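You operate a simulated robot arm through the tools that you are given. There is no shell and no other tool. Be economical: measure what you need, move in short steps, check, and stop when the job is done.

You are at the controls of a simulated two-armed robot. One attempt, no reset.

TASK
Switch off, hold the lamp shell, swap the scorched module for one matching the shell's label, test it, switch off.
Fine: supply off while a module goes out or in, and off at the end; the scorched one goes in the yellow tray; test with the green button.

It is judged by the outcome, as a careful person would: the job done as asked, and still so three seconds after it is handed in. It fails if anything else is knocked over, pushed out of place, dropped, spilled or broken.

THE ROBOT
Two 6-joint arms with two-finger parallel grippers on one trunk, on a base that drives. Base frame: it is fixed to the floor where the robot stands at the start and does not move with it; the origin is under the middle of the robot, x ahead of it, y to its left, z up. Units: m, degrees, N and s.
The left shoulder is at the start at [0.07, 0.166, 1.38], the right one opposite. With the tool pointing down near the work surface each hand reaches from about 0.42 to 0.82 m from the robot's upright axis, wherever it stands, measured 20 degrees to its own side. Places, roughly: green button [0.5, -0.4, 0.9]; pocket of the lamp shell [0.4, 0.1, 0.9]; supply switch [0.5, -0.2, 0.9]; volt dial [0.5, -0.3, 0.9]; yellow tray [0.3, -0.6, 0.9]. Payload 3.91 kg a hand.
Tool frame (each hand has its own): the origin (TCP) lies between the finger pads and is the grasp point; the fingertips stand 0.03 m ahead of it; z points along the fingers, y is the line along which they close. Largest opening 0.11 m; finger width 0.02, thickness 0.01; the body of the gripper, 0.048 by 0.112 m, starts 0.055 m behind the TCP.
Orientation is that of the tool frame in the base frame, as [roll, pitch, yaw] about the fixed x, y, z axes, in that order (R = Rz(yaw) Ry(pitch) Rx(roll)). With the fingers straight down and closing along the base's y, the tool's x points along the base's -x, its y along +y and its z along -z.

THE INTERFACE
- The arms move only by the tool send_rows. It takes "left_plan", "right_plan" or both (then of equal length, played together; a hand with none holds still); each is a list of rows, each an object (a shift or turn left out is 0, a gripper value left out holds the last) with "dp": the shift along the tool's x, y, z in m, a list of three; "rot": the turn, a rotation vector about the tool's x, y, z in degrees, a list of three; "fingers": the closure in counts, from 0 (fully open) to 255 (shut). In form: [{"dp": [dx, dy, dz], "rot": [ax, ay, az], "fingers": fingers}, ...]. A call has 1 to 20 rows; each row is the pose to reach, as a shift and turn from the pose commanded when the call began, along the tool's axes at that moment. A row lasts 0.2 s, in which the tool goes at most 0.05 m and 8.6 degrees; a call with a longer step from one row to the next is refused whole, and so is a gripper value outside its range. A pose out of reach is approached as far as the arm can. The call stops where the force on the tool passes 90 N (or 10 N more than at its start, if that is more) or the arm is blocked; 0.2 s more then pass. The fingers move at their own pace (about 0.108 m/s each) and stop on an object; they squeeze with about 24 N. The grip force told is the motor's: it shows also when the fingers shut on nothing. Time passes only in rows, and 0.2 s behind the last, so rows that repeat a pose let the fingers close. It gives the time, the measured TCP pose, the force on the tool (base axes), the opening and the grip force at its end, in the units of the frame above (readings bear some noise), with the torque about the TCP (base axes, N m) and any sound that the robot's microphone picked up, and new pictures: "views" is both (left out), scene, wrist or none (wrist: the cameras of the hands that moved).
- Cameras (640 x 400 px; columns grow to the right, rows downward): "scene" is now at [0.1139, 0.0196, 1.5721]; the picture's right is [0.06, -1.00, 0.00], its down [-0.93, -0.05, -0.36] and it looks along [0.36, 0.02, -0.93] (base axes); focal length 222 px, centre (320, 200). "left" rides on the left gripper at [0.077, -0.007, -0.115] in its tool frame; the picture's right is [0.09, 1.00, 0.00], its down [-0.80, 0.07, -0.59] and it looks along [-0.59, 0.05, 0.80] (tool axes); focal length 270 px, centre (320, 200). "right" rides on the right gripper at [0.077, 0.007, -0.114] in its tool frame; the picture's right is [-0.09, 1.00, 0.00], its down [-0.80, -0.07, -0.59] and it looks along [-0.59, -0.05, 0.80] (tool axes); focal length 270 px, centre (320, 200). There is no depth. A picture from a camera that has moved, and an enlarged one, comes with that camera's place and axes in the base frame and with its lens. The place of the scene camera against the robot may be out by one fixed shift of up to 0.025 m in any direction.
- lift_body(by): slides the trunk up (or, below 0, down) by that many m; the arms and the scene camera ride with it, the base frame stays. It gives what a move gives, with no picture.
- steer(legs): drives the robot by 1 to 6 legs, each [ahead, left, turn to the left] in m, m and degrees, along the robot's own axes; the way and the turn of a leg run together, so that a leg with both is an arc; at most 1.5 m and 180 degrees a leg. The arms and the cameras ride along, it lands a little off, and it stops where it bumps. It gives what a move gives, and a new picture of the scene camera.
- head_to(pan, tilt): turns the head with the scene camera to pan (to the left, within 86 degrees either way) and tilt (down, from -29 to 69), counted from straight ahead of the robot. It gives what a move gives, and a new picture of the scene camera.
- inspect(camera, box): a new picture of the part [left, top, right, bottom] of that camera's present view, enlarged. No time passes.
- finish_job(): hands the job in; it is judged then, once.

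Work in short steps. Places have to be worked out from the pictures, the camera data and where the tool is seen: move nearer, look again, correct. Check each grasp and each placing, and mend what went wrong. You have 120 turns and 260 pictures in all, those below and enlarged ones among them. Open the grippers and draw the arms clear of the work before you hand the job in, unless the task says otherwise; then end with one line.

The tools are called as a command line: name --argument value ..., lists and objects as JSON in quotes. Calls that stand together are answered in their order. send_rows: Moves the arms, as the interface text tells. Its arguments: {"type":"object","properties":{"left_plan":{"type":"array"},"right_plan":{"type":"array"},"views":{"type":"string","enum":["both","scene","wrist","none"]}},"required":[]} The other tools are called the same way: lift_body (by) slides the trunk up or down; steer (legs) drives the base; head_to (pan, tilt) turns the head that bears the scene camera; inspect (camera, box) takes an enlarged picture of a part of a camera's view; finish_job () hands the job in.

At the start:

```text
t: 0.0
left_tcp_pos: [0.0819, 0.3109, 0.4328]
left_orientation: [175.6, 5.7, 178.2]
left_ft_force: [-0.4, -0.6, -0.4]
left_ft_torque: [0.01, -0.02, 0.01]
left_grip_width: 0.1099
left_finger_force: 0.1
right_tcp_pos: [0.3756, -0.4368, 1.1207]
right_orientation: [-179.9, 0.0, -179.9]
right_ft_force: [-0.3, 0.2, 0.5]
right_ft_torque: [0.03, 0.01, 0.01]
right_grip_width: 0.1099
right_finger_force: 0.1
trunk travel left (down, up): [-0.875, 0.065]
robot x, y, heading: [-0.0006, 0.0007, -0.2]
head pan, tilt: [3.2, 68.8]
```

scene: 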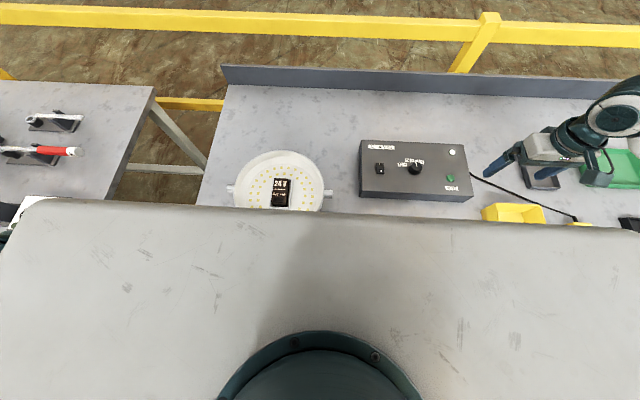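
right: 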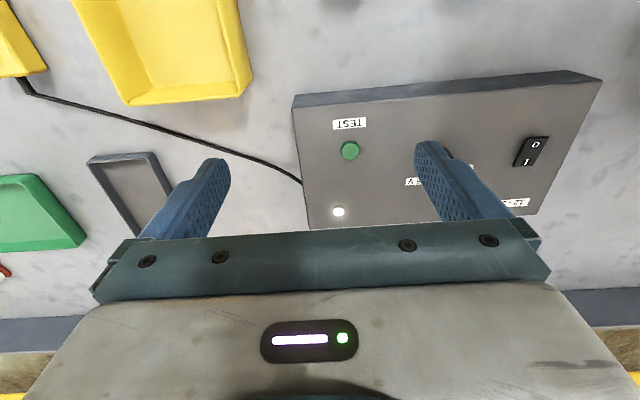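
left: 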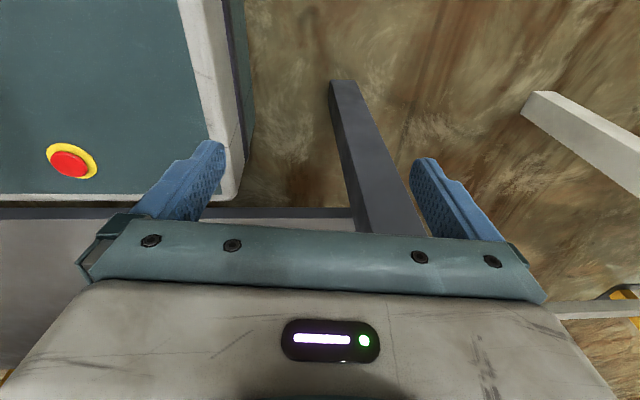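

I start by enlarging the scene to read the lamp shell's label and the supply box.

inspect --camera "scene" --box '[210, 130, 350, 220]'

inspect --camera "scene" --box '[350, 130, 490, 220]'

head_to --pan -50 --tilt 45

```text
4.44 times, centred on (280, 175) of scene
camera zoom: at [0.1139, 0.0196, 1.5721], right [0.06, -1.0, 0.0], down [-0.93, -0.05, -0.36], along [0.36, 0.02, -0.93], focal length 987 px, centre (498, 311)
```

zoom: 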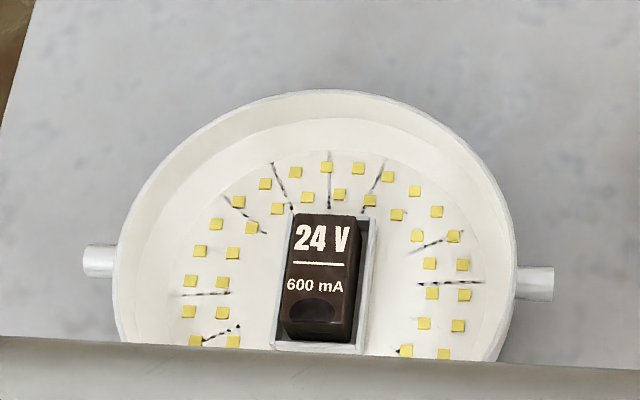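

```text
4.44 times, centred on (420, 175) of scene
camera zoom: at [0.1139, 0.0196, 1.5721], right [0.06, -1.0, 0.0], down [-0.93, -0.05, -0.36], along [0.36, 0.02, -0.93], focal length 987 px, centre (-124, 311)
```

zoom: 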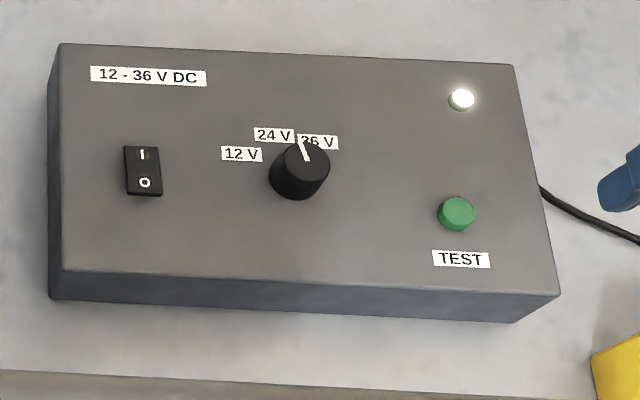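

```text
t: 1.2
left_tcp_pos: [0.0825, 0.3108, 0.4316]
left_orientation: [175.6, 5.8, 178.1]
left_ft_force: [-0.4, -0.1, -0.4]
left_ft_torque: [0.01, 0.0, -0.01]
left_grip_width: 0.1102
left_finger_force: 0.1
right_tcp_pos: [0.3752, -0.4376, 1.1207]
right_orientation: [-179.9, 0.0, -179.9]
right_ft_force: [0.5, 0.8, 0.2]
right_ft_torque: [-0.01, 0.0, 0.02]
right_grip_width: 0.11
right_finger_force: 0.1
trunk travel left (down, up): [-0.875, 0.065]
robot x, y, heading: [-0.0011, -0.0021, -0.1]
head pan, tilt: [-50.0, 45.0]
camera scene: at [0.1104, -0.0458, 1.6009], right [-0.77, -0.64, 0.0], down [-0.46, 0.54, -0.71], along [0.45, -0.54, -0.71], focal length 222 px, centre (320, 200)
```

scene: 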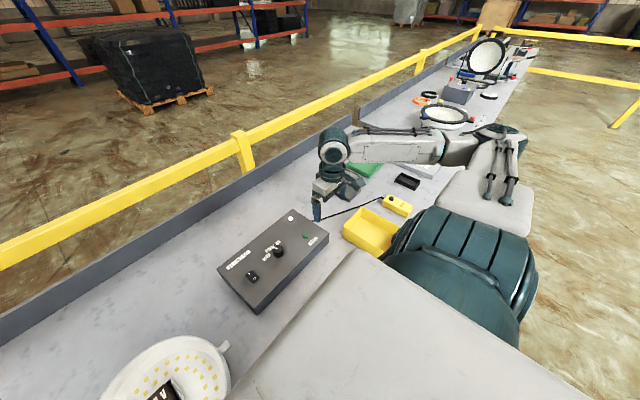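

The module in the shell reads 24 V 600 mA, the dial points near 36 V, and the supply lamp is on. I look closer at the trays on the right for spare modules.

inspect --camera "scene" --box '[320, 130, 460, 260]'

inspect --camera "scene" --box '[380, 30, 540, 130]'

inspect --camera "right" --box '[0, 0, 320, 250]'

head_to --pan 30 --tilt 60

```text
3.08 times, centred on (390, 195) of scene
camera zoom: at [0.1104, -0.0458, 1.6009], right [-0.77, -0.64, 0.0], down [-0.46, 0.54, -0.71], along [0.45, -0.54, -0.71], focal length 684 px, centre (105, 215)
```

zoom: 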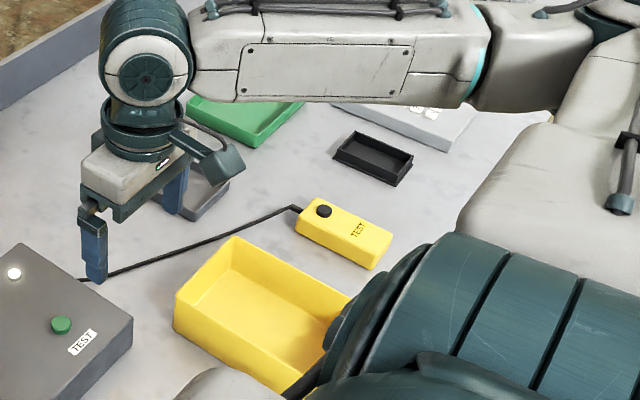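

```text
4.00 times, centred on (460, 80) of scene
camera zoom: at [0.1104, -0.0458, 1.6009], right [-0.77, -0.64, 0.0], down [-0.46, 0.54, -0.71], along [0.45, -0.54, -0.71], focal length 889 px, centre (-240, 680)
```

zoom: 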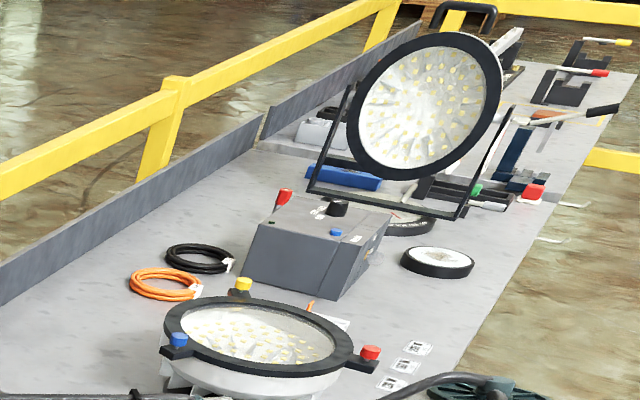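

```text
1.60 times, centred on (160, 125) of right
camera zoom: at [0.2993, -0.43, 1.2352], right [0.09, 1.0, 0.0], down [0.8, -0.07, 0.59], along [0.59, -0.05, -0.8], focal length 432 px, centre (576, 320)
```

zoom: 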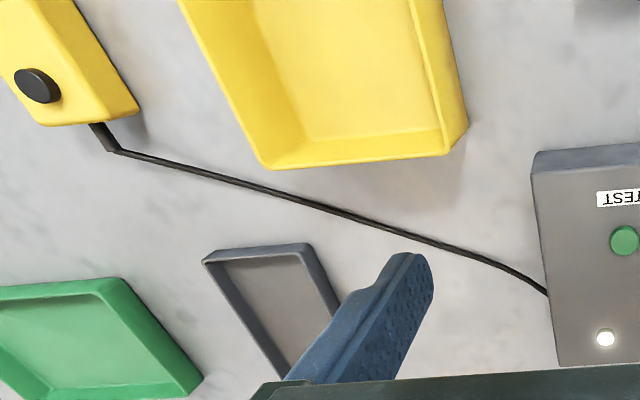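

```text
t: 2.8
left_tcp_pos: [0.0829, 0.31, 0.4313]
left_orientation: [175.6, 5.7, 178.2]
left_ft_force: [0.8, 0.5, -1.0]
left_ft_torque: [0.02, 0.01, -0.01]
left_grip_width: 0.11
left_finger_force: 0.0
right_tcp_pos: [0.3772, -0.4368, 1.1201]
right_orientation: [180.0, 0.1, 180.0]
right_ft_force: [-0.5, 0.0, 0.6]
right_ft_torque: [0.02, 0.02, 0.0]
right_grip_width: 0.1101
right_finger_force: 0.1
trunk travel left (down, up): [-0.875, 0.065]
robot x, y, heading: [-0.0017, -0.0058, -0.1]
head pan, tilt: [30.0, 60.0]
camera scene: at [0.1159, 0.0497, 1.5815], right [0.5, -0.87, 0.0], down [-0.75, -0.43, -0.5], along [0.43, 0.25, -0.87], focal length 222 px, centre (320, 200)
```

scene: 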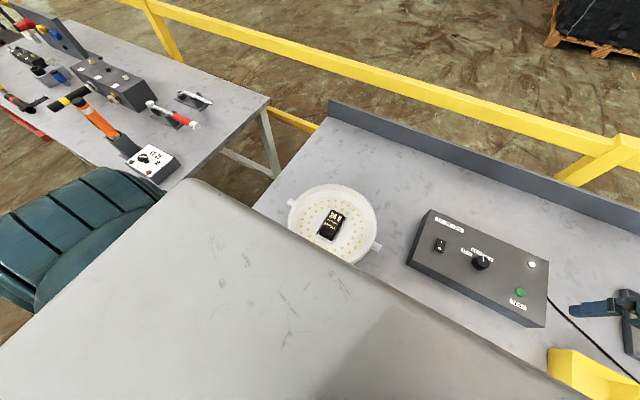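

Spares are probably hidden behind the right arm. I move the right hand left over the supply box (needed anyway for the switch), then look right with the head.

send_rows --right_plan '[{"dp": [0, 0.045, 0]}, {"dp": [0, 0.09, 0]}, {"dp": [0, 0.135, 0]}, {"dp": [0, 0.18, 0]}, {"dp": [0, 0.22, 0]}]' --views "wrist"

head_to --pan -60 --tilt 50

```text
t: 4.0
left_tcp_pos: [0.0817, 0.3121, 0.4324]
left_orientation: [175.6, 5.7, 178.1]
left_ft_force: [0.3, 0.1, -0.3]
left_ft_torque: [0.04, -0.01, 0.0]
left_grip_width: 0.1099
left_finger_force: 0.1
right_tcp_pos: [0.3241, -0.3537, 1.1136]
right_orientation: [179.9, 0.1, -180.0]
right_ft_force: [-0.4, 0.1, 0.0]
right_ft_torque: [-0.04, -0.02, -0.02]
right_grip_width: 0.1102
right_finger_force: 0.1
right hand out of reach, approached as far as the arm can: row 2, 3, 4, 5
trunk travel left (down, up): [-0.875, 0.065]
robot x, y, heading: [-0.0019, 0.0016, -0.2]
head pan, tilt: [30.0, 60.0]
camera right: at [0.2466, -0.3468, 1.2278], right [0.09, 1.0, 0.0], down [0.8, -0.07, 0.6], along [0.59, -0.05, -0.8], focal length 270 px, centre (320, 200)
```

right: 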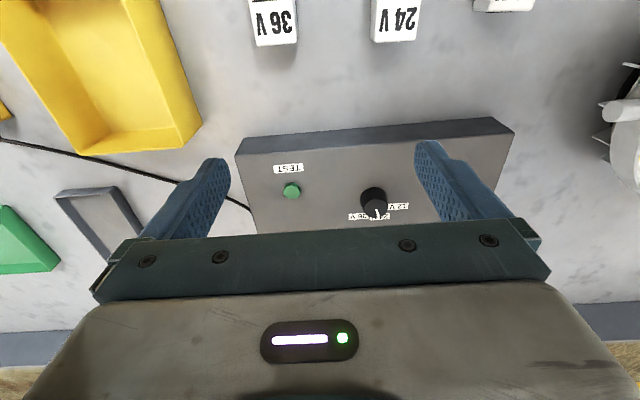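

```text
t: 5.6
left_tcp_pos: [0.0807, 0.3119, 0.4323]
left_orientation: [175.6, 5.7, 178.2]
left_ft_force: [0.0, 0.4, -0.6]
left_ft_torque: [-0.03, 0.0, 0.01]
left_grip_width: 0.1097
left_finger_force: 0.0
right_tcp_pos: [0.3238, -0.3547, 1.1127]
right_orientation: [179.9, 0.1, -179.9]
right_ft_force: [0.0, -0.5, -0.1]
right_ft_torque: [0.03, 0.01, -0.03]
right_grip_width: 0.1101
right_finger_force: 0.0
trunk travel left (down, up): [-0.875, 0.065]
robot x, y, heading: [-0.0006, -0.0019, -0.0]
head pan, tilt: [-60.0, 50.0]
camera scene: at [0.0966, -0.0502, 1.594], right [-0.87, -0.5, 0.0], down [-0.38, 0.66, -0.64], along [0.32, -0.56, -0.77], focal length 222 px, centre (320, 200)
```

scene: 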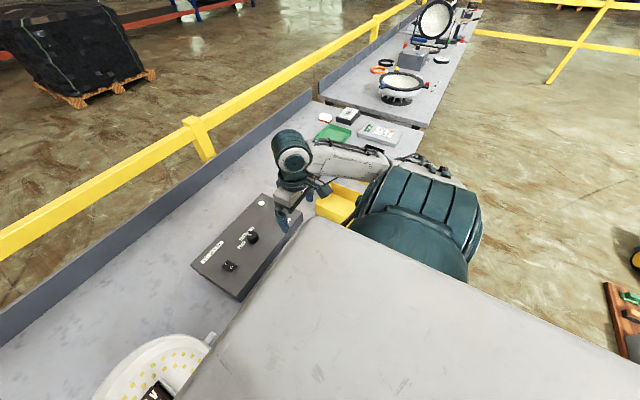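

The three spares (36 V, 24 V, one more) lie in front of the robot at about x=0.26, y=-0.40/-0.26/-0.15, too close for reach. I back off 0.25 m to open up both view and reach.

steer --legs '[[-0.25, 0, 0]]'

head_to --pan 0 --tilt 55

```text
t: 7.4
left_tcp_pos: [-0.1738, 0.311, 0.4328]
left_orientation: [175.6, 5.6, 178.4]
left_ft_force: [0.7, -0.3, 0.0]
left_ft_torque: [0.01, 0.0, -0.03]
left_grip_width: 0.1101
left_finger_force: 0.1
right_tcp_pos: [0.0723, -0.3539, 1.1124]
right_orientation: [179.9, 0.0, -179.7]
right_ft_force: [0.6, 0.1, -0.7]
right_ft_torque: [0.0, 0.01, -0.03]
right_grip_width: 0.1103
right_finger_force: 0.1
trunk travel left (down, up): [-0.875, 0.065]
robot x, y, heading: [-0.2551, 0.0, -0.1]
head pan, tilt: [-60.0, 50.0]
camera scene: at [-0.1562, -0.0504, 1.5939], right [-0.86, -0.5, 0.0], down [-0.39, 0.66, -0.64], along [0.32, -0.56, -0.77], focal length 222 px, centre (320, 200)
```

scene: 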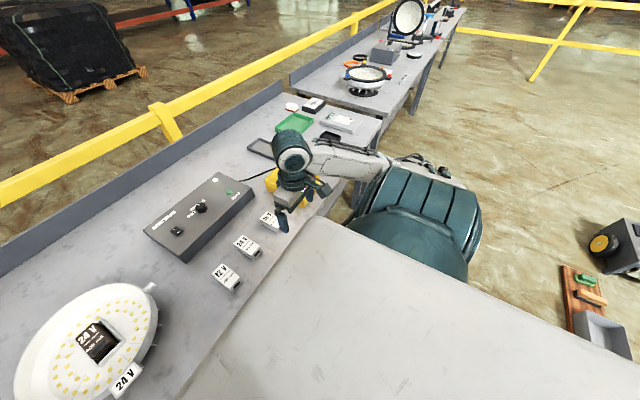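

```text
t: 8.7
left_tcp_pos: [-0.1731, 0.3112, 0.431]
left_orientation: [175.5, 5.8, 178.4]
left_ft_force: [-0.3, -0.7, -0.2]
left_ft_torque: [0.05, 0.03, 0.01]
left_grip_width: 0.11
left_finger_force: 0.2
right_tcp_pos: [0.0711, -0.353, 1.1131]
right_orientation: [179.9, 0.1, -179.7]
right_ft_force: [0.2, -0.3, -0.3]
right_ft_torque: [0.03, -0.02, 0.04]
right_grip_width: 0.1099
right_finger_force: 0.1
trunk travel left (down, up): [-0.875, 0.065]
robot x, y, heading: [-0.256, -0.0011, -0.0]
head pan, tilt: [0.0, 55.0]
camera scene: at [-0.1249, 0.0163, 1.5876], right [0.0, -1.0, 0.0], down [-0.82, 0.0, -0.57], along [0.57, 0.0, -0.82], focal length 222 px, centre (320, 200)
```

scene: 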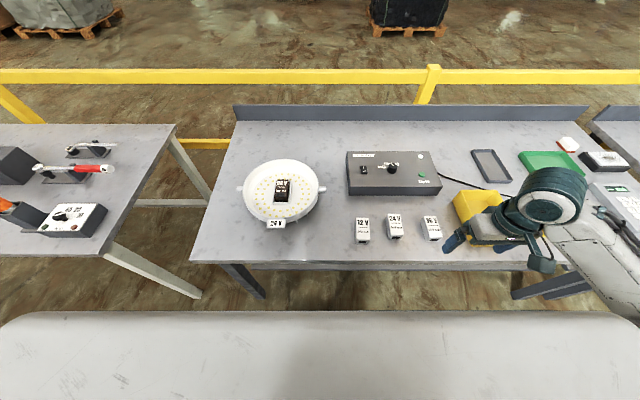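

Now everything is visible; I enlarge the shell's label and the spares.

inspect --camera "scene" --box '[230, 150, 330, 235]'

inspect --camera "scene" --box '[340, 140, 450, 250]'

```text
4.71 times, centred on (280, 192) of scene
camera zoom: at [-0.1249, 0.0163, 1.5876], right [0.0, -1.0, 0.0], down [-0.82, 0.0, -0.57], along [0.57, 0.0, -0.82], focal length 1045 px, centre (508, 235)
```

zoom: 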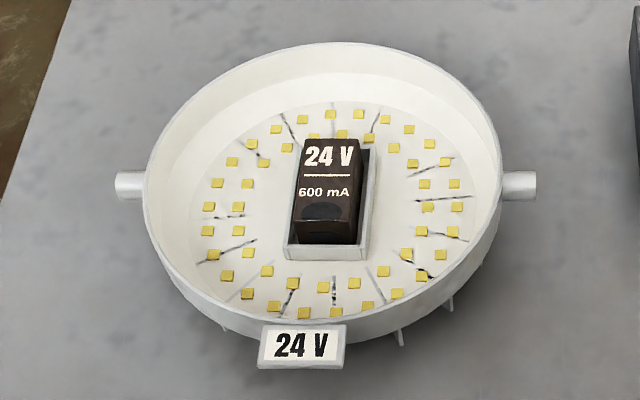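

```text
3.64 times, centred on (395, 195) of scene
camera zoom: at [-0.1249, 0.0163, 1.5876], right [0.0, -1.0, 0.0], down [-0.82, 0.0, -0.57], along [0.57, 0.0, -0.82], focal length 808 px, centre (47, 218)
```

zoom: 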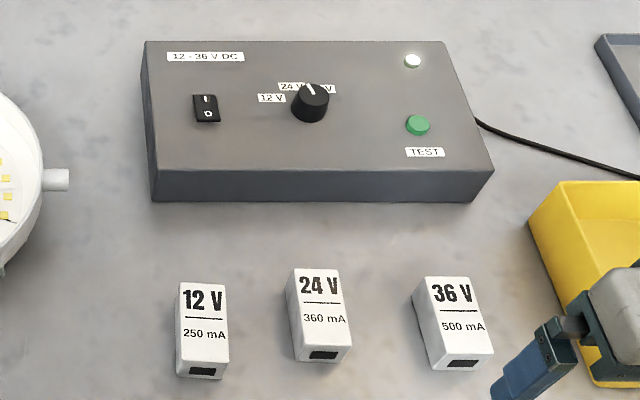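

Label says 24 V; the matching spare is the middle one (24 V 360 mA), and the dial must be checked to be at 24 V. I bring the left arm up in front of the table edge (edge at x≈0.14).

send_rows --left_plan '[{"dp": [-0.0164, 0.0037, -0.0427]}, {"dp": [-0.0329, 0.0074, -0.0854]}, {"dp": [-0.0493, 0.0111, -0.1281]}, {"dp": [-0.0657, 0.0149, -0.1709]}, {"dp": [-0.0821, 0.0186, -0.2136]}, {"dp": [-0.0986, 0.0223, -0.2563]}, {"dp": [-0.115, 0.026, -0.299]}, {"dp": [-0.1314, 0.0297, -0.3417]}, {"dp": [-0.1479, 0.0334, -0.3844]}, {"dp": [-0.1643, 0.0371, -0.4271]}, {"dp": [-0.1807, 0.0409, -0.4699]}, {"dp": [-0.1971, 0.0446, -0.5126]}, {"dp": [-0.2136, 0.0483, -0.5553]}, {"dp": [-0.23, 0.052, -0.598]}, {"dp": [-0.23, 0.052, -0.598]}]' --views "both"

```text
t: 11.9
left_tcp_pos: [0.0324, 0.3284, 1.0108]
left_orientation: [175.6, 5.7, 178.4]
left_ft_force: [-0.1, -1.3, 0.1]
left_ft_torque: [0.02, 0.01, 0.06]
left_grip_width: 0.1101
left_finger_force: 0.0
left hand out of reach, approached as far as the arm can: row 12, 13, 14, 15
right_tcp_pos: [0.0703, -0.3529, 1.114]
right_orientation: [179.8, 0.1, -179.9]
right_ft_force: [0.5, 0.4, 0.5]
right_ft_torque: [0.02, -0.02, 0.01]
right_grip_width: 0.1099
right_finger_force: 0.2
trunk travel left (down, up): [-0.875, 0.065]
robot x, y, heading: [-0.2525, -0.0003, -0.0]
head pan, tilt: [0.0, 55.0]
camera scene: at [-0.1264, 0.0158, 1.5877], right [0.0, -1.0, 0.0], down [-0.82, 0.0, -0.57], along [0.57, 0.0, -0.82], focal length 222 px, centre (320, 200)
camera left: at [-0.0553, 0.3148, 1.115], right [-0.07, 1.0, 0.07], down [0.74, 0.0, 0.67], along [0.67, 0.1, -0.73], focal length 270 px, centre (320, 200)
```

scene: 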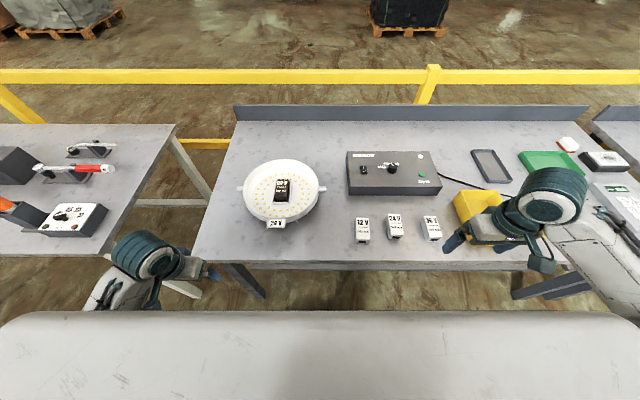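
left: 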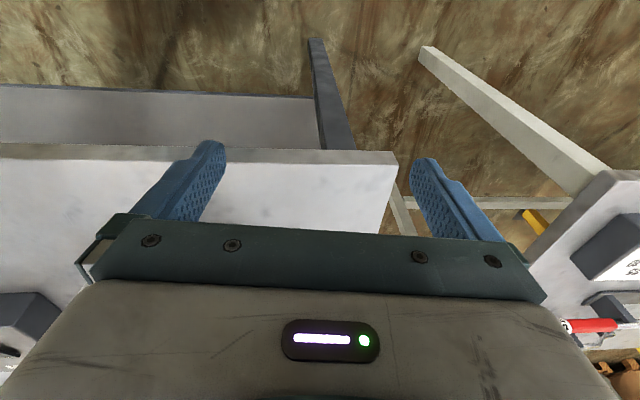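

Left hand is up. Now I move the right hand over the supply box for a close look at switch and dial.

send_rows --right_plan '[{"dp": [-0.033, 0.019, 0]}, {"dp": [-0.066, 0.038, 0]}, {"dp": [-0.1, 0.057, 0]}, {"dp": [-0.133, 0.076, 0]}, {"dp": [-0.166, 0.095, 0]}, {"dp": [-0.2, 0.113, 0]}, {"dp": [-0.235, 0.13, 0]}, {"dp": [-0.27, 0.13, 0]}, {"dp": [-0.31, 0.13, 0]}, {"dp": [-0.33, 0.13, 0]}]' --views "wrist"

```text
t: 14.1
left_tcp_pos: [0.0336, 0.3291, 1.009]
left_orientation: [175.7, 5.7, 178.4]
left_ft_force: [0.1, -0.7, 0.2]
left_ft_torque: [-0.02, 0.01, 0.02]
left_grip_width: 0.1099
left_finger_force: 0.1
right_tcp_pos: [0.1448, -0.4023, 1.0855]
right_orientation: [179.8, 0.3, -179.8]
right_ft_force: [0.7, 0.6, -0.6]
right_ft_torque: [0.01, -0.04, 0.02]
right_grip_width: 0.1099
right_finger_force: 0.1
right hand out of reach, approached as far as the arm can: row 1, 2, 3, 4, 5, 6, 7, 8, 9, 10
trunk travel left (down, up): [-0.875, 0.065]
robot x, y, heading: [-0.2561, -0.0, 0.0]
head pan, tilt: [0.0, 55.0]
camera right: at [0.0665, -0.3959, 1.2003], right [0.08, 1.0, 0.0], down [0.8, -0.07, 0.6], along [0.6, -0.05, -0.8], focal length 270 px, centre (320, 200)
```

right: 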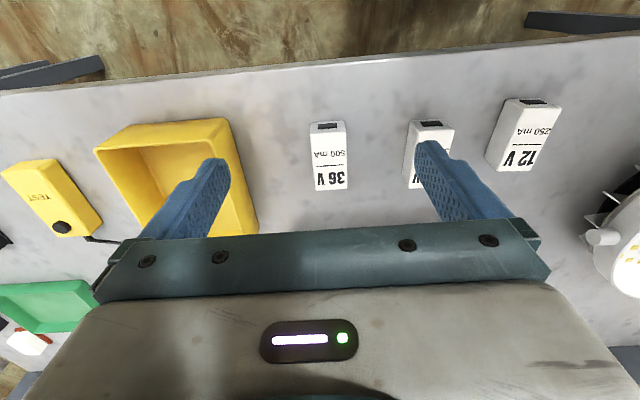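

The arm got stuck near an inner limit; I go outward first, in the direction of its starting posture, then sideways.

send_rows --right_plan '[{"dp": [0, -0.03, 0]}, {"dp": [-0.03, -0.05, 0]}, {"dp": [-0.07, -0.06, 0]}, {"dp": [-0.11, -0.06, 0]}, {"dp": [-0.15, -0.06, 0]}, {"dp": [-0.19, -0.05, 0]}, {"dp": [-0.22, -0.02, 0]}]' --views "none"

```text
t: 15.7
left_tcp_pos: [0.0358, 0.3318, 1.0069]
left_orientation: [175.8, 5.7, 178.4]
left_ft_force: [-0.3, 0.6, 0.4]
left_ft_torque: [-0.01, 0.01, 0.04]
left_grip_width: 0.1098
left_finger_force: 0.1
right_tcp_pos: [0.3944, -0.4384, 1.0428]
right_orientation: [180.0, 0.3, -179.8]
right_ft_force: [-0.1, 0.1, -0.3]
right_ft_torque: [-0.02, 0.01, -0.03]
right_grip_width: 0.1101
right_finger_force: 0.1
right hand out of reach, approached as far as the arm can: row 3, 4, 5, 6, 7
trunk travel left (down, up): [-0.875, 0.065]
robot x, y, heading: [-0.2584, -0.0048, 0.3]
head pan, tilt: [0.0, 55.0]
```

The limit is really the outer reach at height. I raise the trunk 0.06 and drive 0.07 m closer.

lift_body --by 0.06

steer --legs '[[0.07, 0, 0]]'

send_rows --right_plan '[{"dp": [0.02, 0.04, 0]}, {"dp": [0.04, 0.08, 0]}, {"dp": [0.05, 0.12, 0]}, {"dp": [0.06, 0.16, 0]}, {"dp": [0.06, 0.19, 0]}]' --views "both"

```text
t: 16.7
left_tcp_pos: [0.034, 0.3294, 1.0694]
left_orientation: [175.6, 5.6, 178.4]
left_ft_force: [0.1, 0.1, -0.6]
left_ft_torque: [-0.02, 0.0, 0.02]
left_grip_width: 0.11
left_finger_force: 0.1
right_tcp_pos: [0.3939, -0.4417, 1.1026]
right_orientation: [179.8, 0.3, -179.8]
right_ft_force: [-0.1, 0.3, -0.2]
right_ft_torque: [0.03, 0.01, -0.02]
right_grip_width: 0.11
right_finger_force: 0.1
trunk travel left (down, up): [-0.935, 0.005]
robot x, y, heading: [-0.2512, -0.0007, 0.5]
head pan, tilt: [0.0, 55.0]
```

```text
t: 17.8
left_tcp_pos: [0.0951, 0.3301, 1.0714]
left_orientation: [175.6, 6.1, 178.4]
left_ft_force: [-0.6, 0.5, 0.0]
left_ft_torque: [0.0, -0.03, 0.01]
left_grip_width: 0.1097
left_finger_force: 0.1
right_tcp_pos: [0.4544, -0.4403, 1.108]
right_orientation: [179.9, 0.8, -179.8]
right_ft_force: [-1.0, -0.2, 0.6]
right_ft_torque: [-0.03, -0.04, 0.01]
right_grip_width: 0.11
right_finger_force: 0.0
trunk travel left (down, up): [-0.935, 0.005]
robot x, y, heading: [-0.1855, -0.0014, -0.1]
head pan, tilt: [0.0, 55.0]
camera scene: at [-0.0675, 0.0173, 1.6485], right [0.0, -1.0, 0.0], down [-0.81, 0.0, -0.58], along [0.58, 0.0, -0.81], focal length 222 px, centre (320, 200)
```

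scene: 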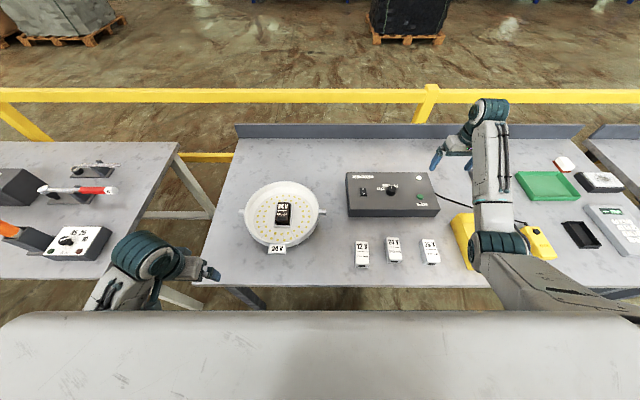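

```text
t: 18.9
left_tcp_pos: [0.1003, 0.3315, 1.069]
left_orientation: [175.7, 5.8, 178.4]
left_ft_force: [-0.1, -0.4, -0.3]
left_ft_torque: [0.04, 0.0, -0.03]
left_grip_width: 0.1098
left_finger_force: 0.1
right_tcp_pos: [0.4348, -0.2511, 1.0411]
right_orientation: [179.9, 0.8, -179.8]
right_ft_force: [-0.7, -0.2, -0.3]
right_ft_torque: [-0.02, -0.03, 0.0]
right_grip_width: 0.1101
right_finger_force: 0.0
right hand out of reach, approached as far as the arm can: row 1, 2, 3, 4, 5
trunk travel left (down, up): [-0.935, 0.005]
robot x, y, heading: [-0.1833, 0.0002, 0.0]
head pan, tilt: [0.0, 55.0]
camera scene: at [-0.0579, 0.0194, 1.6477], right [0.0, -1.0, 0.0], down [-0.82, 0.0, -0.57], along [0.57, 0.0, -0.82], focal length 222 px, centre (320, 200)
camera right: at [0.3555, -0.2445, 1.1548], right [0.09, 1.0, 0.0], down [0.79, -0.07, 0.61], along [0.6, -0.05, -0.8], focal length 270 px, centre (320, 200)
```

scene: 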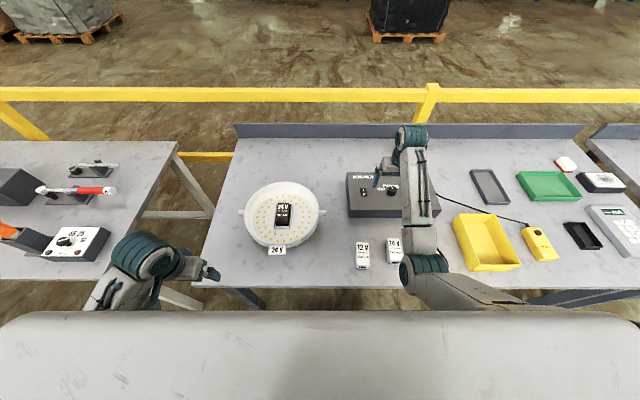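
right: 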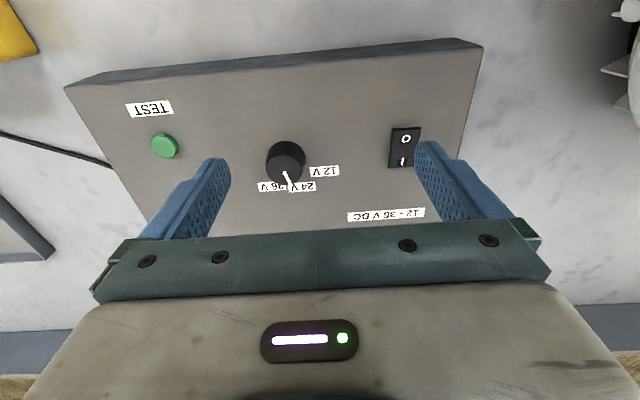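

I enlarge the dial and switch in the wrist view.

inspect --camera "right" --box '[230, 100, 450, 230]'

```text
2.91 times, centred on (340, 165) of right
camera zoom: at [0.3555, -0.2445, 1.1548], right [0.09, 1.0, 0.0], down [0.79, -0.07, 0.61], along [0.6, -0.05, -0.8], focal length 786 px, centre (262, 302)
```

zoom: 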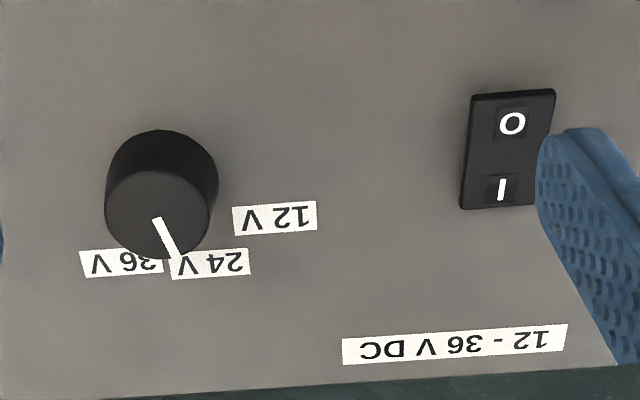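

The dial points at 24 V already; supply is on (I down). The switch's O half is near [0.475, -0.169]. I close the fingers and move above it.

send_rows --right_plan '[{"dp": [0, 0.03, 0.02], "fingers": 255}, {"dp": [-0.02, 0.06, 0.04], "fingers": 255}, {"dp": [-0.035, 0.082, 0.06], "fingers": 255}, {"dp": [-0.035, 0.082, 0.06], "fingers": 255}, {"dp": [-0.035, 0.082, 0.06], "fingers": 255}]' --views "wrist"

```text
t: 20.1
left_tcp_pos: [0.1024, 0.3299, 1.0686]
left_orientation: [175.6, 5.6, 178.4]
left_ft_force: [0.0, -0.1, 0.3]
left_ft_torque: [0.0, -0.02, -0.05]
left_grip_width: 0.1097
left_finger_force: 0.0
right_tcp_pos: [0.47, -0.1704, 0.9813]
right_orientation: [179.9, 0.6, -179.8]
right_ft_force: [-0.2, 0.2, -0.4]
right_ft_torque: [0.0, 0.02, 0.01]
right_grip_width: 0.0
right_finger_force: 23.8
trunk travel left (down, up): [-0.935, 0.005]
robot x, y, heading: [-0.1878, 0.0006, 0.7]
head pan, tilt: [0.0, 55.0]
camera right: at [0.3914, -0.164, 1.0957], right [0.09, 1.0, 0.0], down [0.8, -0.07, 0.6], along [0.6, -0.05, -0.8], focal length 270 px, centre (320, 200)
```

right: 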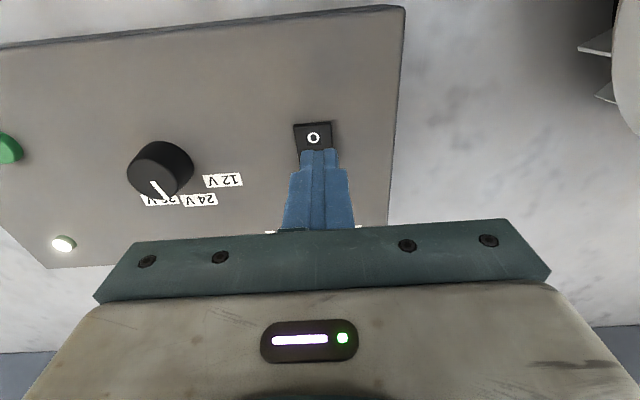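

Fingertips are above the O half. I descend in small steps until contact.

send_rows --right_plan '[{"dp": [0, -0.005, 0.02]}, {"dp": [0, -0.005, 0.035]}, {"dp": [0, -0.005, 0.04]}, {"dp": [0, -0.005, 0.043]}]' --views "wrist"

```text
t: 21.1
left_tcp_pos: [0.0948, 0.3299, 1.0713]
left_orientation: [175.6, 6.1, 178.4]
left_ft_force: [-0.4, -0.2, 1.3]
left_ft_torque: [-0.05, -0.02, 0.01]
left_grip_width: 0.11
left_finger_force: 0.0
right_tcp_pos: [0.4707, -0.1762, 0.9513]
right_orientation: [-180.0, 1.7, -179.8]
right_ft_force: [0.7, -8.2, 57.2]
right_ft_torque: [-0.26, -0.55, 0.28]
right_grip_width: 0.0
right_finger_force: 24.0
trunk travel left (down, up): [-0.935, 0.005]
robot x, y, heading: [-0.1873, 0.0008, 0.4]
head pan, tilt: [0.0, 55.0]
camera right: at [0.3894, -0.1694, 1.0631], right [0.09, 1.0, 0.0], down [0.78, -0.07, 0.62], along [0.61, -0.05, -0.79], focal length 270 px, centre (320, 200)
```

right: 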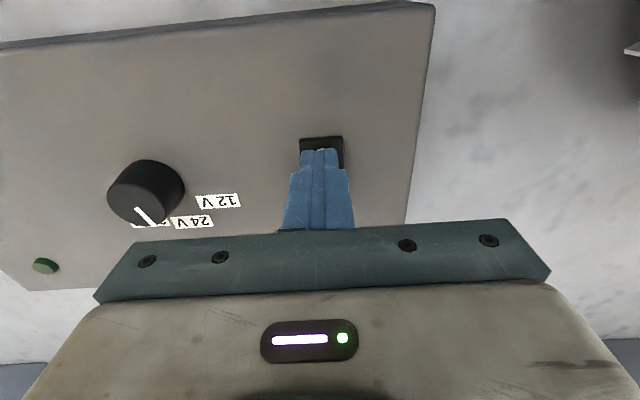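

Contact at tip z≈0.921 and the supply lamp went out: it is off. I retract and check the lamp and dial.

send_rows --right_plan '[{"dp": [0, 0, -0.03]}, {"dp": [0, -0.04, -0.06]}, {"dp": [0.02, -0.08, -0.08], "fingers": 128}, {"dp": [0.02, -0.08, -0.08], "fingers": 128}]' --views "wrist"

inspect --camera "right" --box '[180, 80, 460, 240]'

inspect --camera "scene" --box '[230, 160, 430, 270]'

```text
t: 22.1
left_tcp_pos: [0.1033, 0.3297, 1.0686]
left_orientation: [175.7, 5.5, 178.3]
left_ft_force: [-0.1, -0.3, 0.1]
left_ft_torque: [-0.03, 0.04, 0.01]
left_grip_width: 0.1098
left_finger_force: 0.1
right_tcp_pos: [0.452, -0.2563, 1.0172]
right_orientation: [179.9, 0.3, -179.8]
right_ft_force: [-0.8, -0.3, 0.0]
right_ft_torque: [-0.01, 0.04, 0.0]
right_grip_width: 0.055
right_finger_force: 0.0
trunk travel left (down, up): [-0.935, 0.005]
robot x, y, heading: [-0.1888, -0.001, 0.4]
head pan, tilt: [0.0, 55.0]
camera right: at [0.3754, -0.249, 1.1321], right [0.08, 1.0, 0.0], down [0.8, -0.07, 0.6], along [0.6, -0.05, -0.8], focal length 270 px, centre (320, 200)
```

right: 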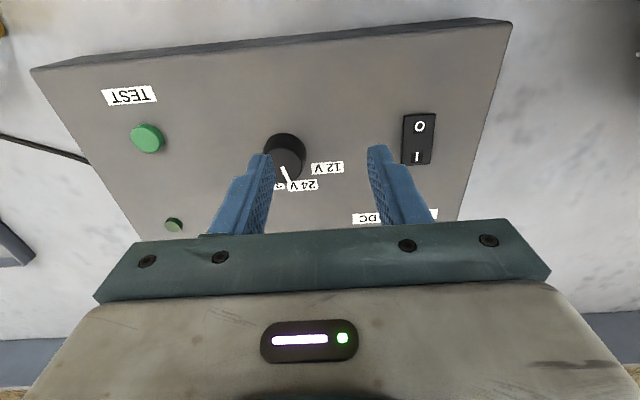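

```text
2.29 times, centred on (320, 160) of right
camera zoom: at [0.3754, -0.249, 1.1321], right [0.08, 1.0, 0.0], down [0.8, -0.07, 0.6], along [0.6, -0.05, -0.8], focal length 618 px, centre (320, 291)
```

zoom: 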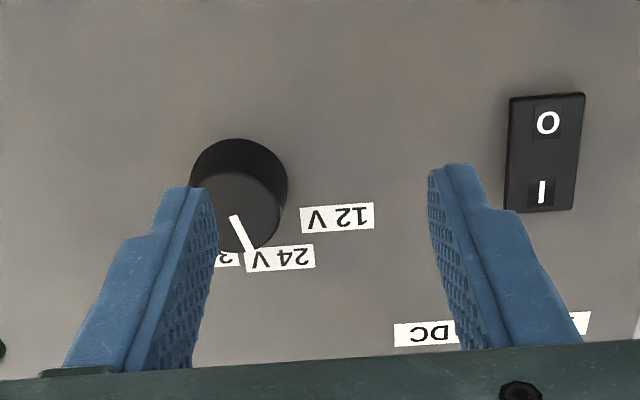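

```text
3.20 times, centred on (330, 215) of scene
camera zoom: at [-0.0533, 0.0183, 1.6473], right [0.0, -1.0, 0.0], down [-0.82, 0.0, -0.57], along [0.57, 0.0, -0.82], focal length 711 px, centre (288, 152)
```

zoom: 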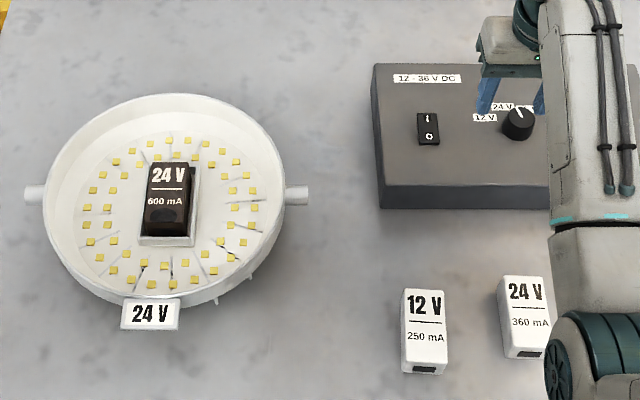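

Supply is off and the lamp is dark; dial at 24 V. Shell lugs lie at about [0.40, 0.33] (left) and [0.40, 0.007] (right). I bring the left hand above the left lug, turning it 90° so the fingers close along x.

send_rows --left_plan '[{"dp": [-0.022, 0, 0.004], "rot": [0, 0, 8.2]}, {"dp": [-0.045, 0, 0.008], "rot": [0, 0, 16.4]}, {"dp": [-0.068, 0, 0.012], "rot": [0, 0, 24.6]}, {"dp": [-0.09, 0.001, 0.016], "rot": [0, 0, 32.8]}, {"dp": [-0.113, 0.002, 0.02], "rot": [0, 0, 41]}, {"dp": [-0.135, 0.002, 0.025], "rot": [0, 0, 49.2]}, {"dp": [-0.158, 0.003, 0.03], "rot": [0, 0, 57.4]}, {"dp": [-0.18, 0.003, 0.035], "rot": [0, 0, 65.6]}, {"dp": [-0.203, 0.004, 0.04], "rot": [0, 0, 73.8]}, {"dp": [-0.225, 0.004, 0.045], "rot": [0, 0, 82]}, {"dp": [-0.24, 0.004, 0.05], "rot": [0, 0, 88.4]}, {"dp": [-0.24, 0.004, 0.05], "rot": [0, 0, 88.4]}]' --views "both"

```text
t: 24.8
left_tcp_pos: [0.347, 0.3315, 1.0396]
left_orientation: [174.0, -4.2, 90.3]
left_ft_force: [-0.3, -0.7, 0.0]
left_ft_torque: [-0.02, -0.02, -0.01]
left_grip_width: 0.11
left_finger_force: 0.0
left hand out of reach, approached as far as the arm can: row 2, 3, 4, 5, 6, 7, 8, 9, 10
right_tcp_pos: [0.4512, -0.2557, 1.0203]
right_orientation: [179.8, 0.3, -179.9]
right_ft_force: [0.6, 0.0, -0.5]
right_ft_torque: [0.02, -0.01, -0.05]
right_grip_width: 0.055
right_finger_force: 0.1
trunk travel left (down, up): [-0.935, 0.005]
robot x, y, heading: [-0.1852, -0.003, 0.3]
head pan, tilt: [0.0, 55.0]
camera scene: at [-0.0561, 0.0171, 1.6475], right [0.0, -1.0, 0.0], down [-0.82, 0.0, -0.57], along [0.57, 0.0, -0.82], focal length 222 px, centre (320, 200)
camera left: at [0.3276, 0.3987, 1.1584], right [0.99, 0.09, 0.11], down [0.01, -0.84, 0.54], along [0.14, -0.53, -0.84], focal length 270 px, centre (320, 200)
```

scene: 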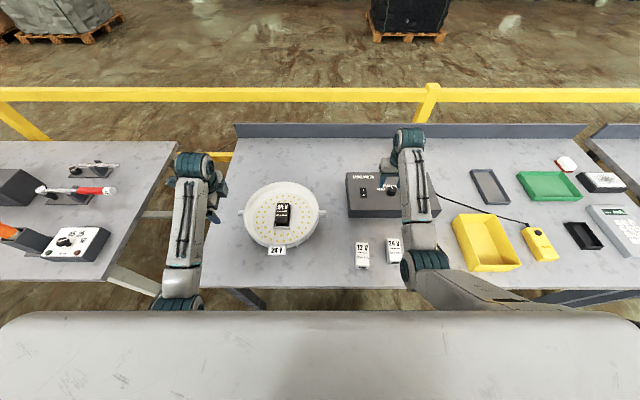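
left: 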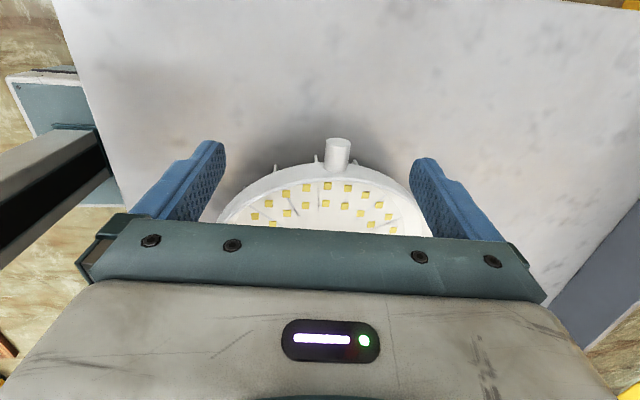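

The lug is visible between the fingers, at about [0.382, 0.297]. I level the hand, move over it and lower to look again.

send_rows --left_plan '[{"dp": [-0.019, 0.015, 0.02], "rot": [3, -2.1, 0]}, {"dp": [-0.038, 0.03, 0.035], "rot": [6, -4.2, 0]}, {"dp": [-0.038, 0.03, 0.051], "rot": [6, -4.2, 0]}, {"dp": [-0.038, 0.03, 0.051], "rot": [6, -4.2, 0]}]' --views "wrist"

```text
t: 25.8
left_tcp_pos: [0.3822, 0.2944, 0.9932]
left_orientation: [-179.8, 0.0, 90.2]
left_ft_force: [-0.6, 0.0, 0.1]
left_ft_torque: [0.02, 0.0, 0.01]
left_grip_width: 0.1101
left_finger_force: 0.0
right_tcp_pos: [0.4513, -0.2555, 1.0186]
right_orientation: [179.9, 0.4, -179.8]
right_ft_force: [-1.3, 0.9, 0.6]
right_ft_torque: [-0.01, 0.02, -0.02]
right_grip_width: 0.055
right_finger_force: 0.0
trunk travel left (down, up): [-0.935, 0.005]
robot x, y, heading: [-0.1869, 0.0033, 0.2]
head pan, tilt: [0.0, 55.0]
camera left: at [0.3757, 0.3709, 1.1073], right [1.0, 0.09, 0.0], down [0.08, -0.8, 0.59], along [0.05, -0.59, -0.8], focal length 270 px, centre (320, 200)
```

left: 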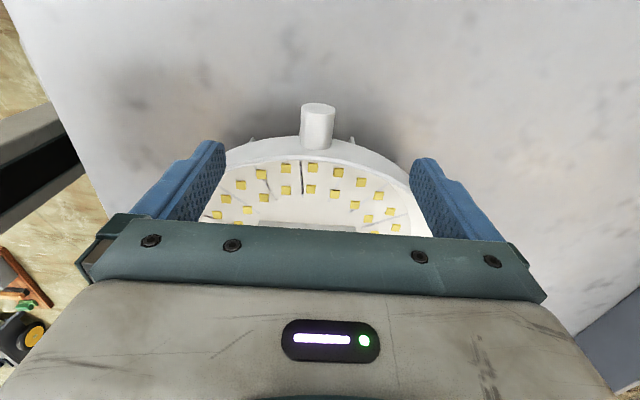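

Triangulating gives the lug at x≈0.379, y 0.279–0.313, top z≈0.917. I lower onto it (TCP z≈0.910), with fingers open.

send_rows --left_plan '[{"dp": [0.003, -0.003, 0.03]}, {"dp": [0.003, -0.003, 0.06]}, {"dp": [0.003, -0.003, 0.083]}, {"dp": [0.003, -0.003, 0.083]}]' --views "wrist"

```text
t: 26.8
left_tcp_pos: [0.3789, 0.3006, 0.9089]
left_orientation: [-179.8, -0.1, 90.3]
left_ft_force: [0.5, 0.4, -0.3]
left_ft_torque: [-0.01, -0.02, 0.01]
left_grip_width: 0.11
left_finger_force: 0.1
right_tcp_pos: [0.4515, -0.2572, 1.0182]
right_orientation: [180.0, 0.4, -179.8]
right_ft_force: [-0.3, -0.8, -0.6]
right_ft_torque: [0.0, 0.02, 0.03]
right_grip_width: 0.0549
right_finger_force: 0.1
trunk travel left (down, up): [-0.935, 0.005]
robot x, y, heading: [-0.1882, 0.001, 0.4]
head pan, tilt: [0.0, 55.0]
camera left: at [0.3726, 0.3761, 1.0236], right [1.0, 0.09, 0.0], down [0.08, -0.8, 0.59], along [0.05, -0.59, -0.8], focal length 270 px, centre (320, 200)
```

left: 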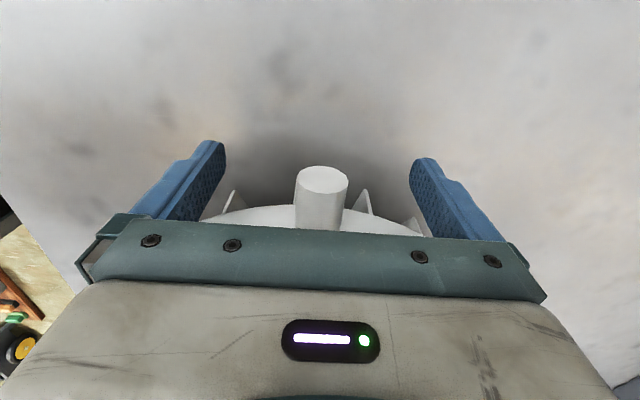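

The lug is centred; small fins sit near the wall, so I shift 6 mm outward, 5 mm up, then close on the lug.

send_rows --left_plan '[{"dp": [0.005, 0, -0.005], "fingers": 60}, {"dp": [0.005, 0, -0.005], "fingers": 140}, {"dp": [0.005, 0, -0.005], "fingers": 180}, {"dp": [0.005, 0, -0.005], "fingers": 220}, {"dp": [0.005, 0, -0.005], "fingers": 255}, {"dp": [0.005, 0, -0.005], "fingers": 255}]' --views "both"

```text
t: 28.1
left_tcp_pos: [0.3797, 0.3056, 0.9141]
left_orientation: [-179.8, 0.0, 90.2]
left_ft_force: [-0.3, 0.6, 0.9]
left_ft_torque: [0.0, 0.01, -0.04]
left_grip_width: 0.0237
left_finger_force: 24.2
right_tcp_pos: [0.451, -0.2555, 1.0178]
right_orientation: [179.9, 0.3, -179.8]
right_ft_force: [-0.2, 0.5, 0.3]
right_ft_torque: [-0.01, 0.01, 0.02]
right_grip_width: 0.0548
right_finger_force: 0.0
trunk travel left (down, up): [-0.935, 0.005]
robot x, y, heading: [-0.1832, 0.0019, 0.4]
head pan, tilt: [0.0, 55.0]
camera scene: at [-0.0559, 0.0167, 1.6475], right [0.0, -1.0, 0.0], down [-0.82, 0.0, -0.57], along [0.57, 0.0, -0.82], focal length 222 px, centre (320, 200)
camera left: at [0.3723, 0.3811, 1.0293], right [1.0, 0.09, 0.0], down [0.08, -0.8, 0.59], along [0.05, -0.59, -0.8], focal length 270 px, centre (320, 200)
```

scene: 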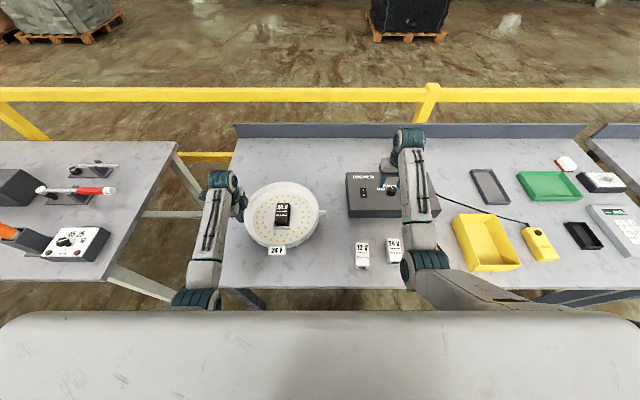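
left: 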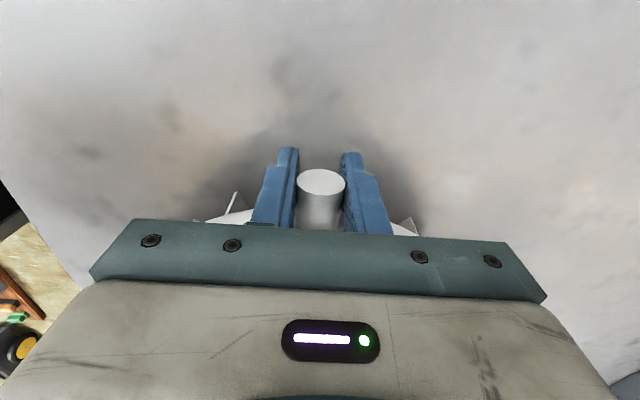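

The lug is held (width 24 mm, 24 N). Now the right hand goes over the shell to view the pocket.

send_rows --right_plan '[{"dp": [0.01, 0.04, 0], "fingers": 0}, {"dp": [0.02, 0.08, 0]}, {"dp": [0.03, 0.12, 0]}, {"dp": [0.04, 0.16, 0]}, {"dp": [0.05, 0.2, 0]}, {"dp": [0.06, 0.24, 0]}, {"dp": [0.07, 0.28, 0]}, {"dp": [0.08, 0.32, 0]}, {"dp": [0.085, 0.36, 0]}, {"dp": [0.09, 0.395, 0]}]' --views "both"

```text
t: 29.5
left_tcp_pos: [0.3792, 0.3054, 0.9143]
left_orientation: [-179.7, -0.2, 90.2]
left_ft_force: [0.4, 2.6, 1.6]
left_ft_torque: [-0.71, -0.04, -0.07]
left_grip_width: 0.0237
left_finger_force: 24.0
right_tcp_pos: [0.4252, -0.1436, 1.013]
right_orientation: [-172.6, 2.1, 176.6]
right_ft_force: [-0.1, 0.1, -0.3]
right_ft_torque: [-0.01, -0.01, -0.05]
right_grip_width: 0.1099
right_finger_force: 0.0
right hand out of reach, approached as far as the arm can: row 6
trunk travel left (down, up): [-0.935, 0.005]
robot x, y, heading: [-0.1858, -0.0036, 0.2]
head pan, tilt: [0.0, 55.0]
stopped in row 6 (right hand): the arm was blocked; the commanded pose is now the measured one
camera scene: at [-0.0559, 0.0164, 1.6475], right [0.0, -1.0, 0.0], down [-0.82, 0.0, -0.57], along [0.57, 0.0, -0.82], focal length 222 px, centre (320, 200)
camera right: at [0.3458, -0.1169, 1.1217], right [0.15, 0.98, -0.13], down [0.78, -0.04, 0.63], along [0.61, -0.19, -0.77], focal length 270 px, centre (320, 200)
```

scene: 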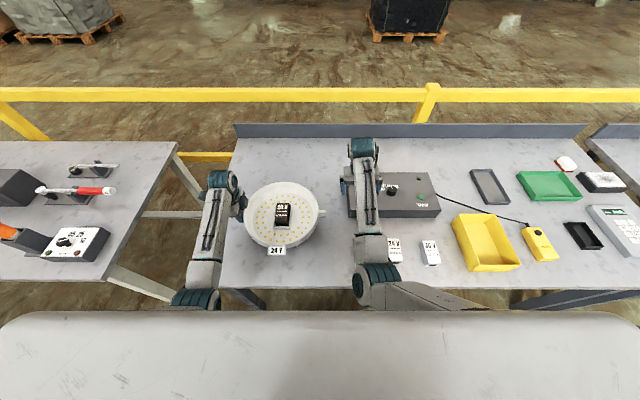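
right: 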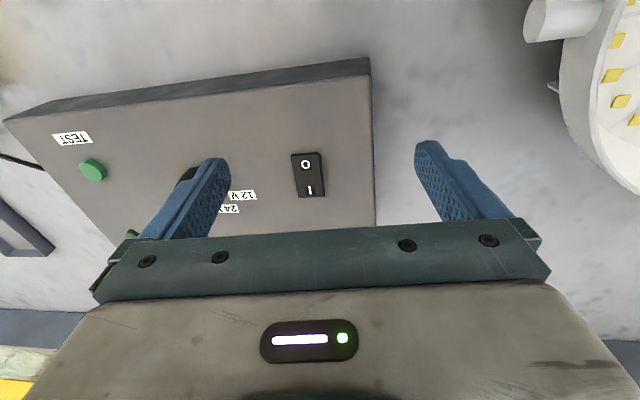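

The right arm got blocked near y≈-0.14. I enlarge the scene to see how the arm stands and check the left hold.

inspect --camera "scene" --box '[300, 120, 640, 400]'

send_rows --right_plan '[{"dp": [0, -0.01, 0], "rot": [0, 0, 0]}]' --views "none"

```text
1.43 times, centred on (470, 260) of scene
camera zoom: at [-0.0559, 0.0164, 1.6475], right [0.0, -1.0, 0.0], down [-0.82, 0.0, -0.57], along [0.57, 0.0, -0.82], focal length 317 px, centre (106, 114)
```

zoom: 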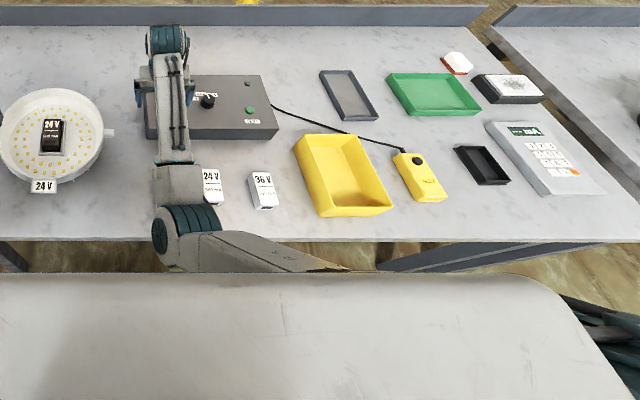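

```text
t: 29.9
left_tcp_pos: [0.3786, 0.3047, 0.9144]
left_orientation: [-179.8, -0.1, 90.2]
left_ft_force: [-1.0, 0.4, 2.1]
left_ft_torque: [-0.19, -0.06, -0.06]
left_grip_width: 0.0237
left_finger_force: 24.0
right_tcp_pos: [0.424, -0.15, 1.011]
right_orientation: [-172.7, 2.0, 176.7]
right_ft_force: [0.1, -0.2, 0.1]
right_ft_torque: [-0.03, 0.02, 0.03]
right_grip_width: 0.1101
right_finger_force: 0.1
trunk travel left (down, up): [-0.935, 0.005]
robot x, y, heading: [-0.1895, -0.0042, 0.4]
head pan, tilt: [0.0, 55.0]
```

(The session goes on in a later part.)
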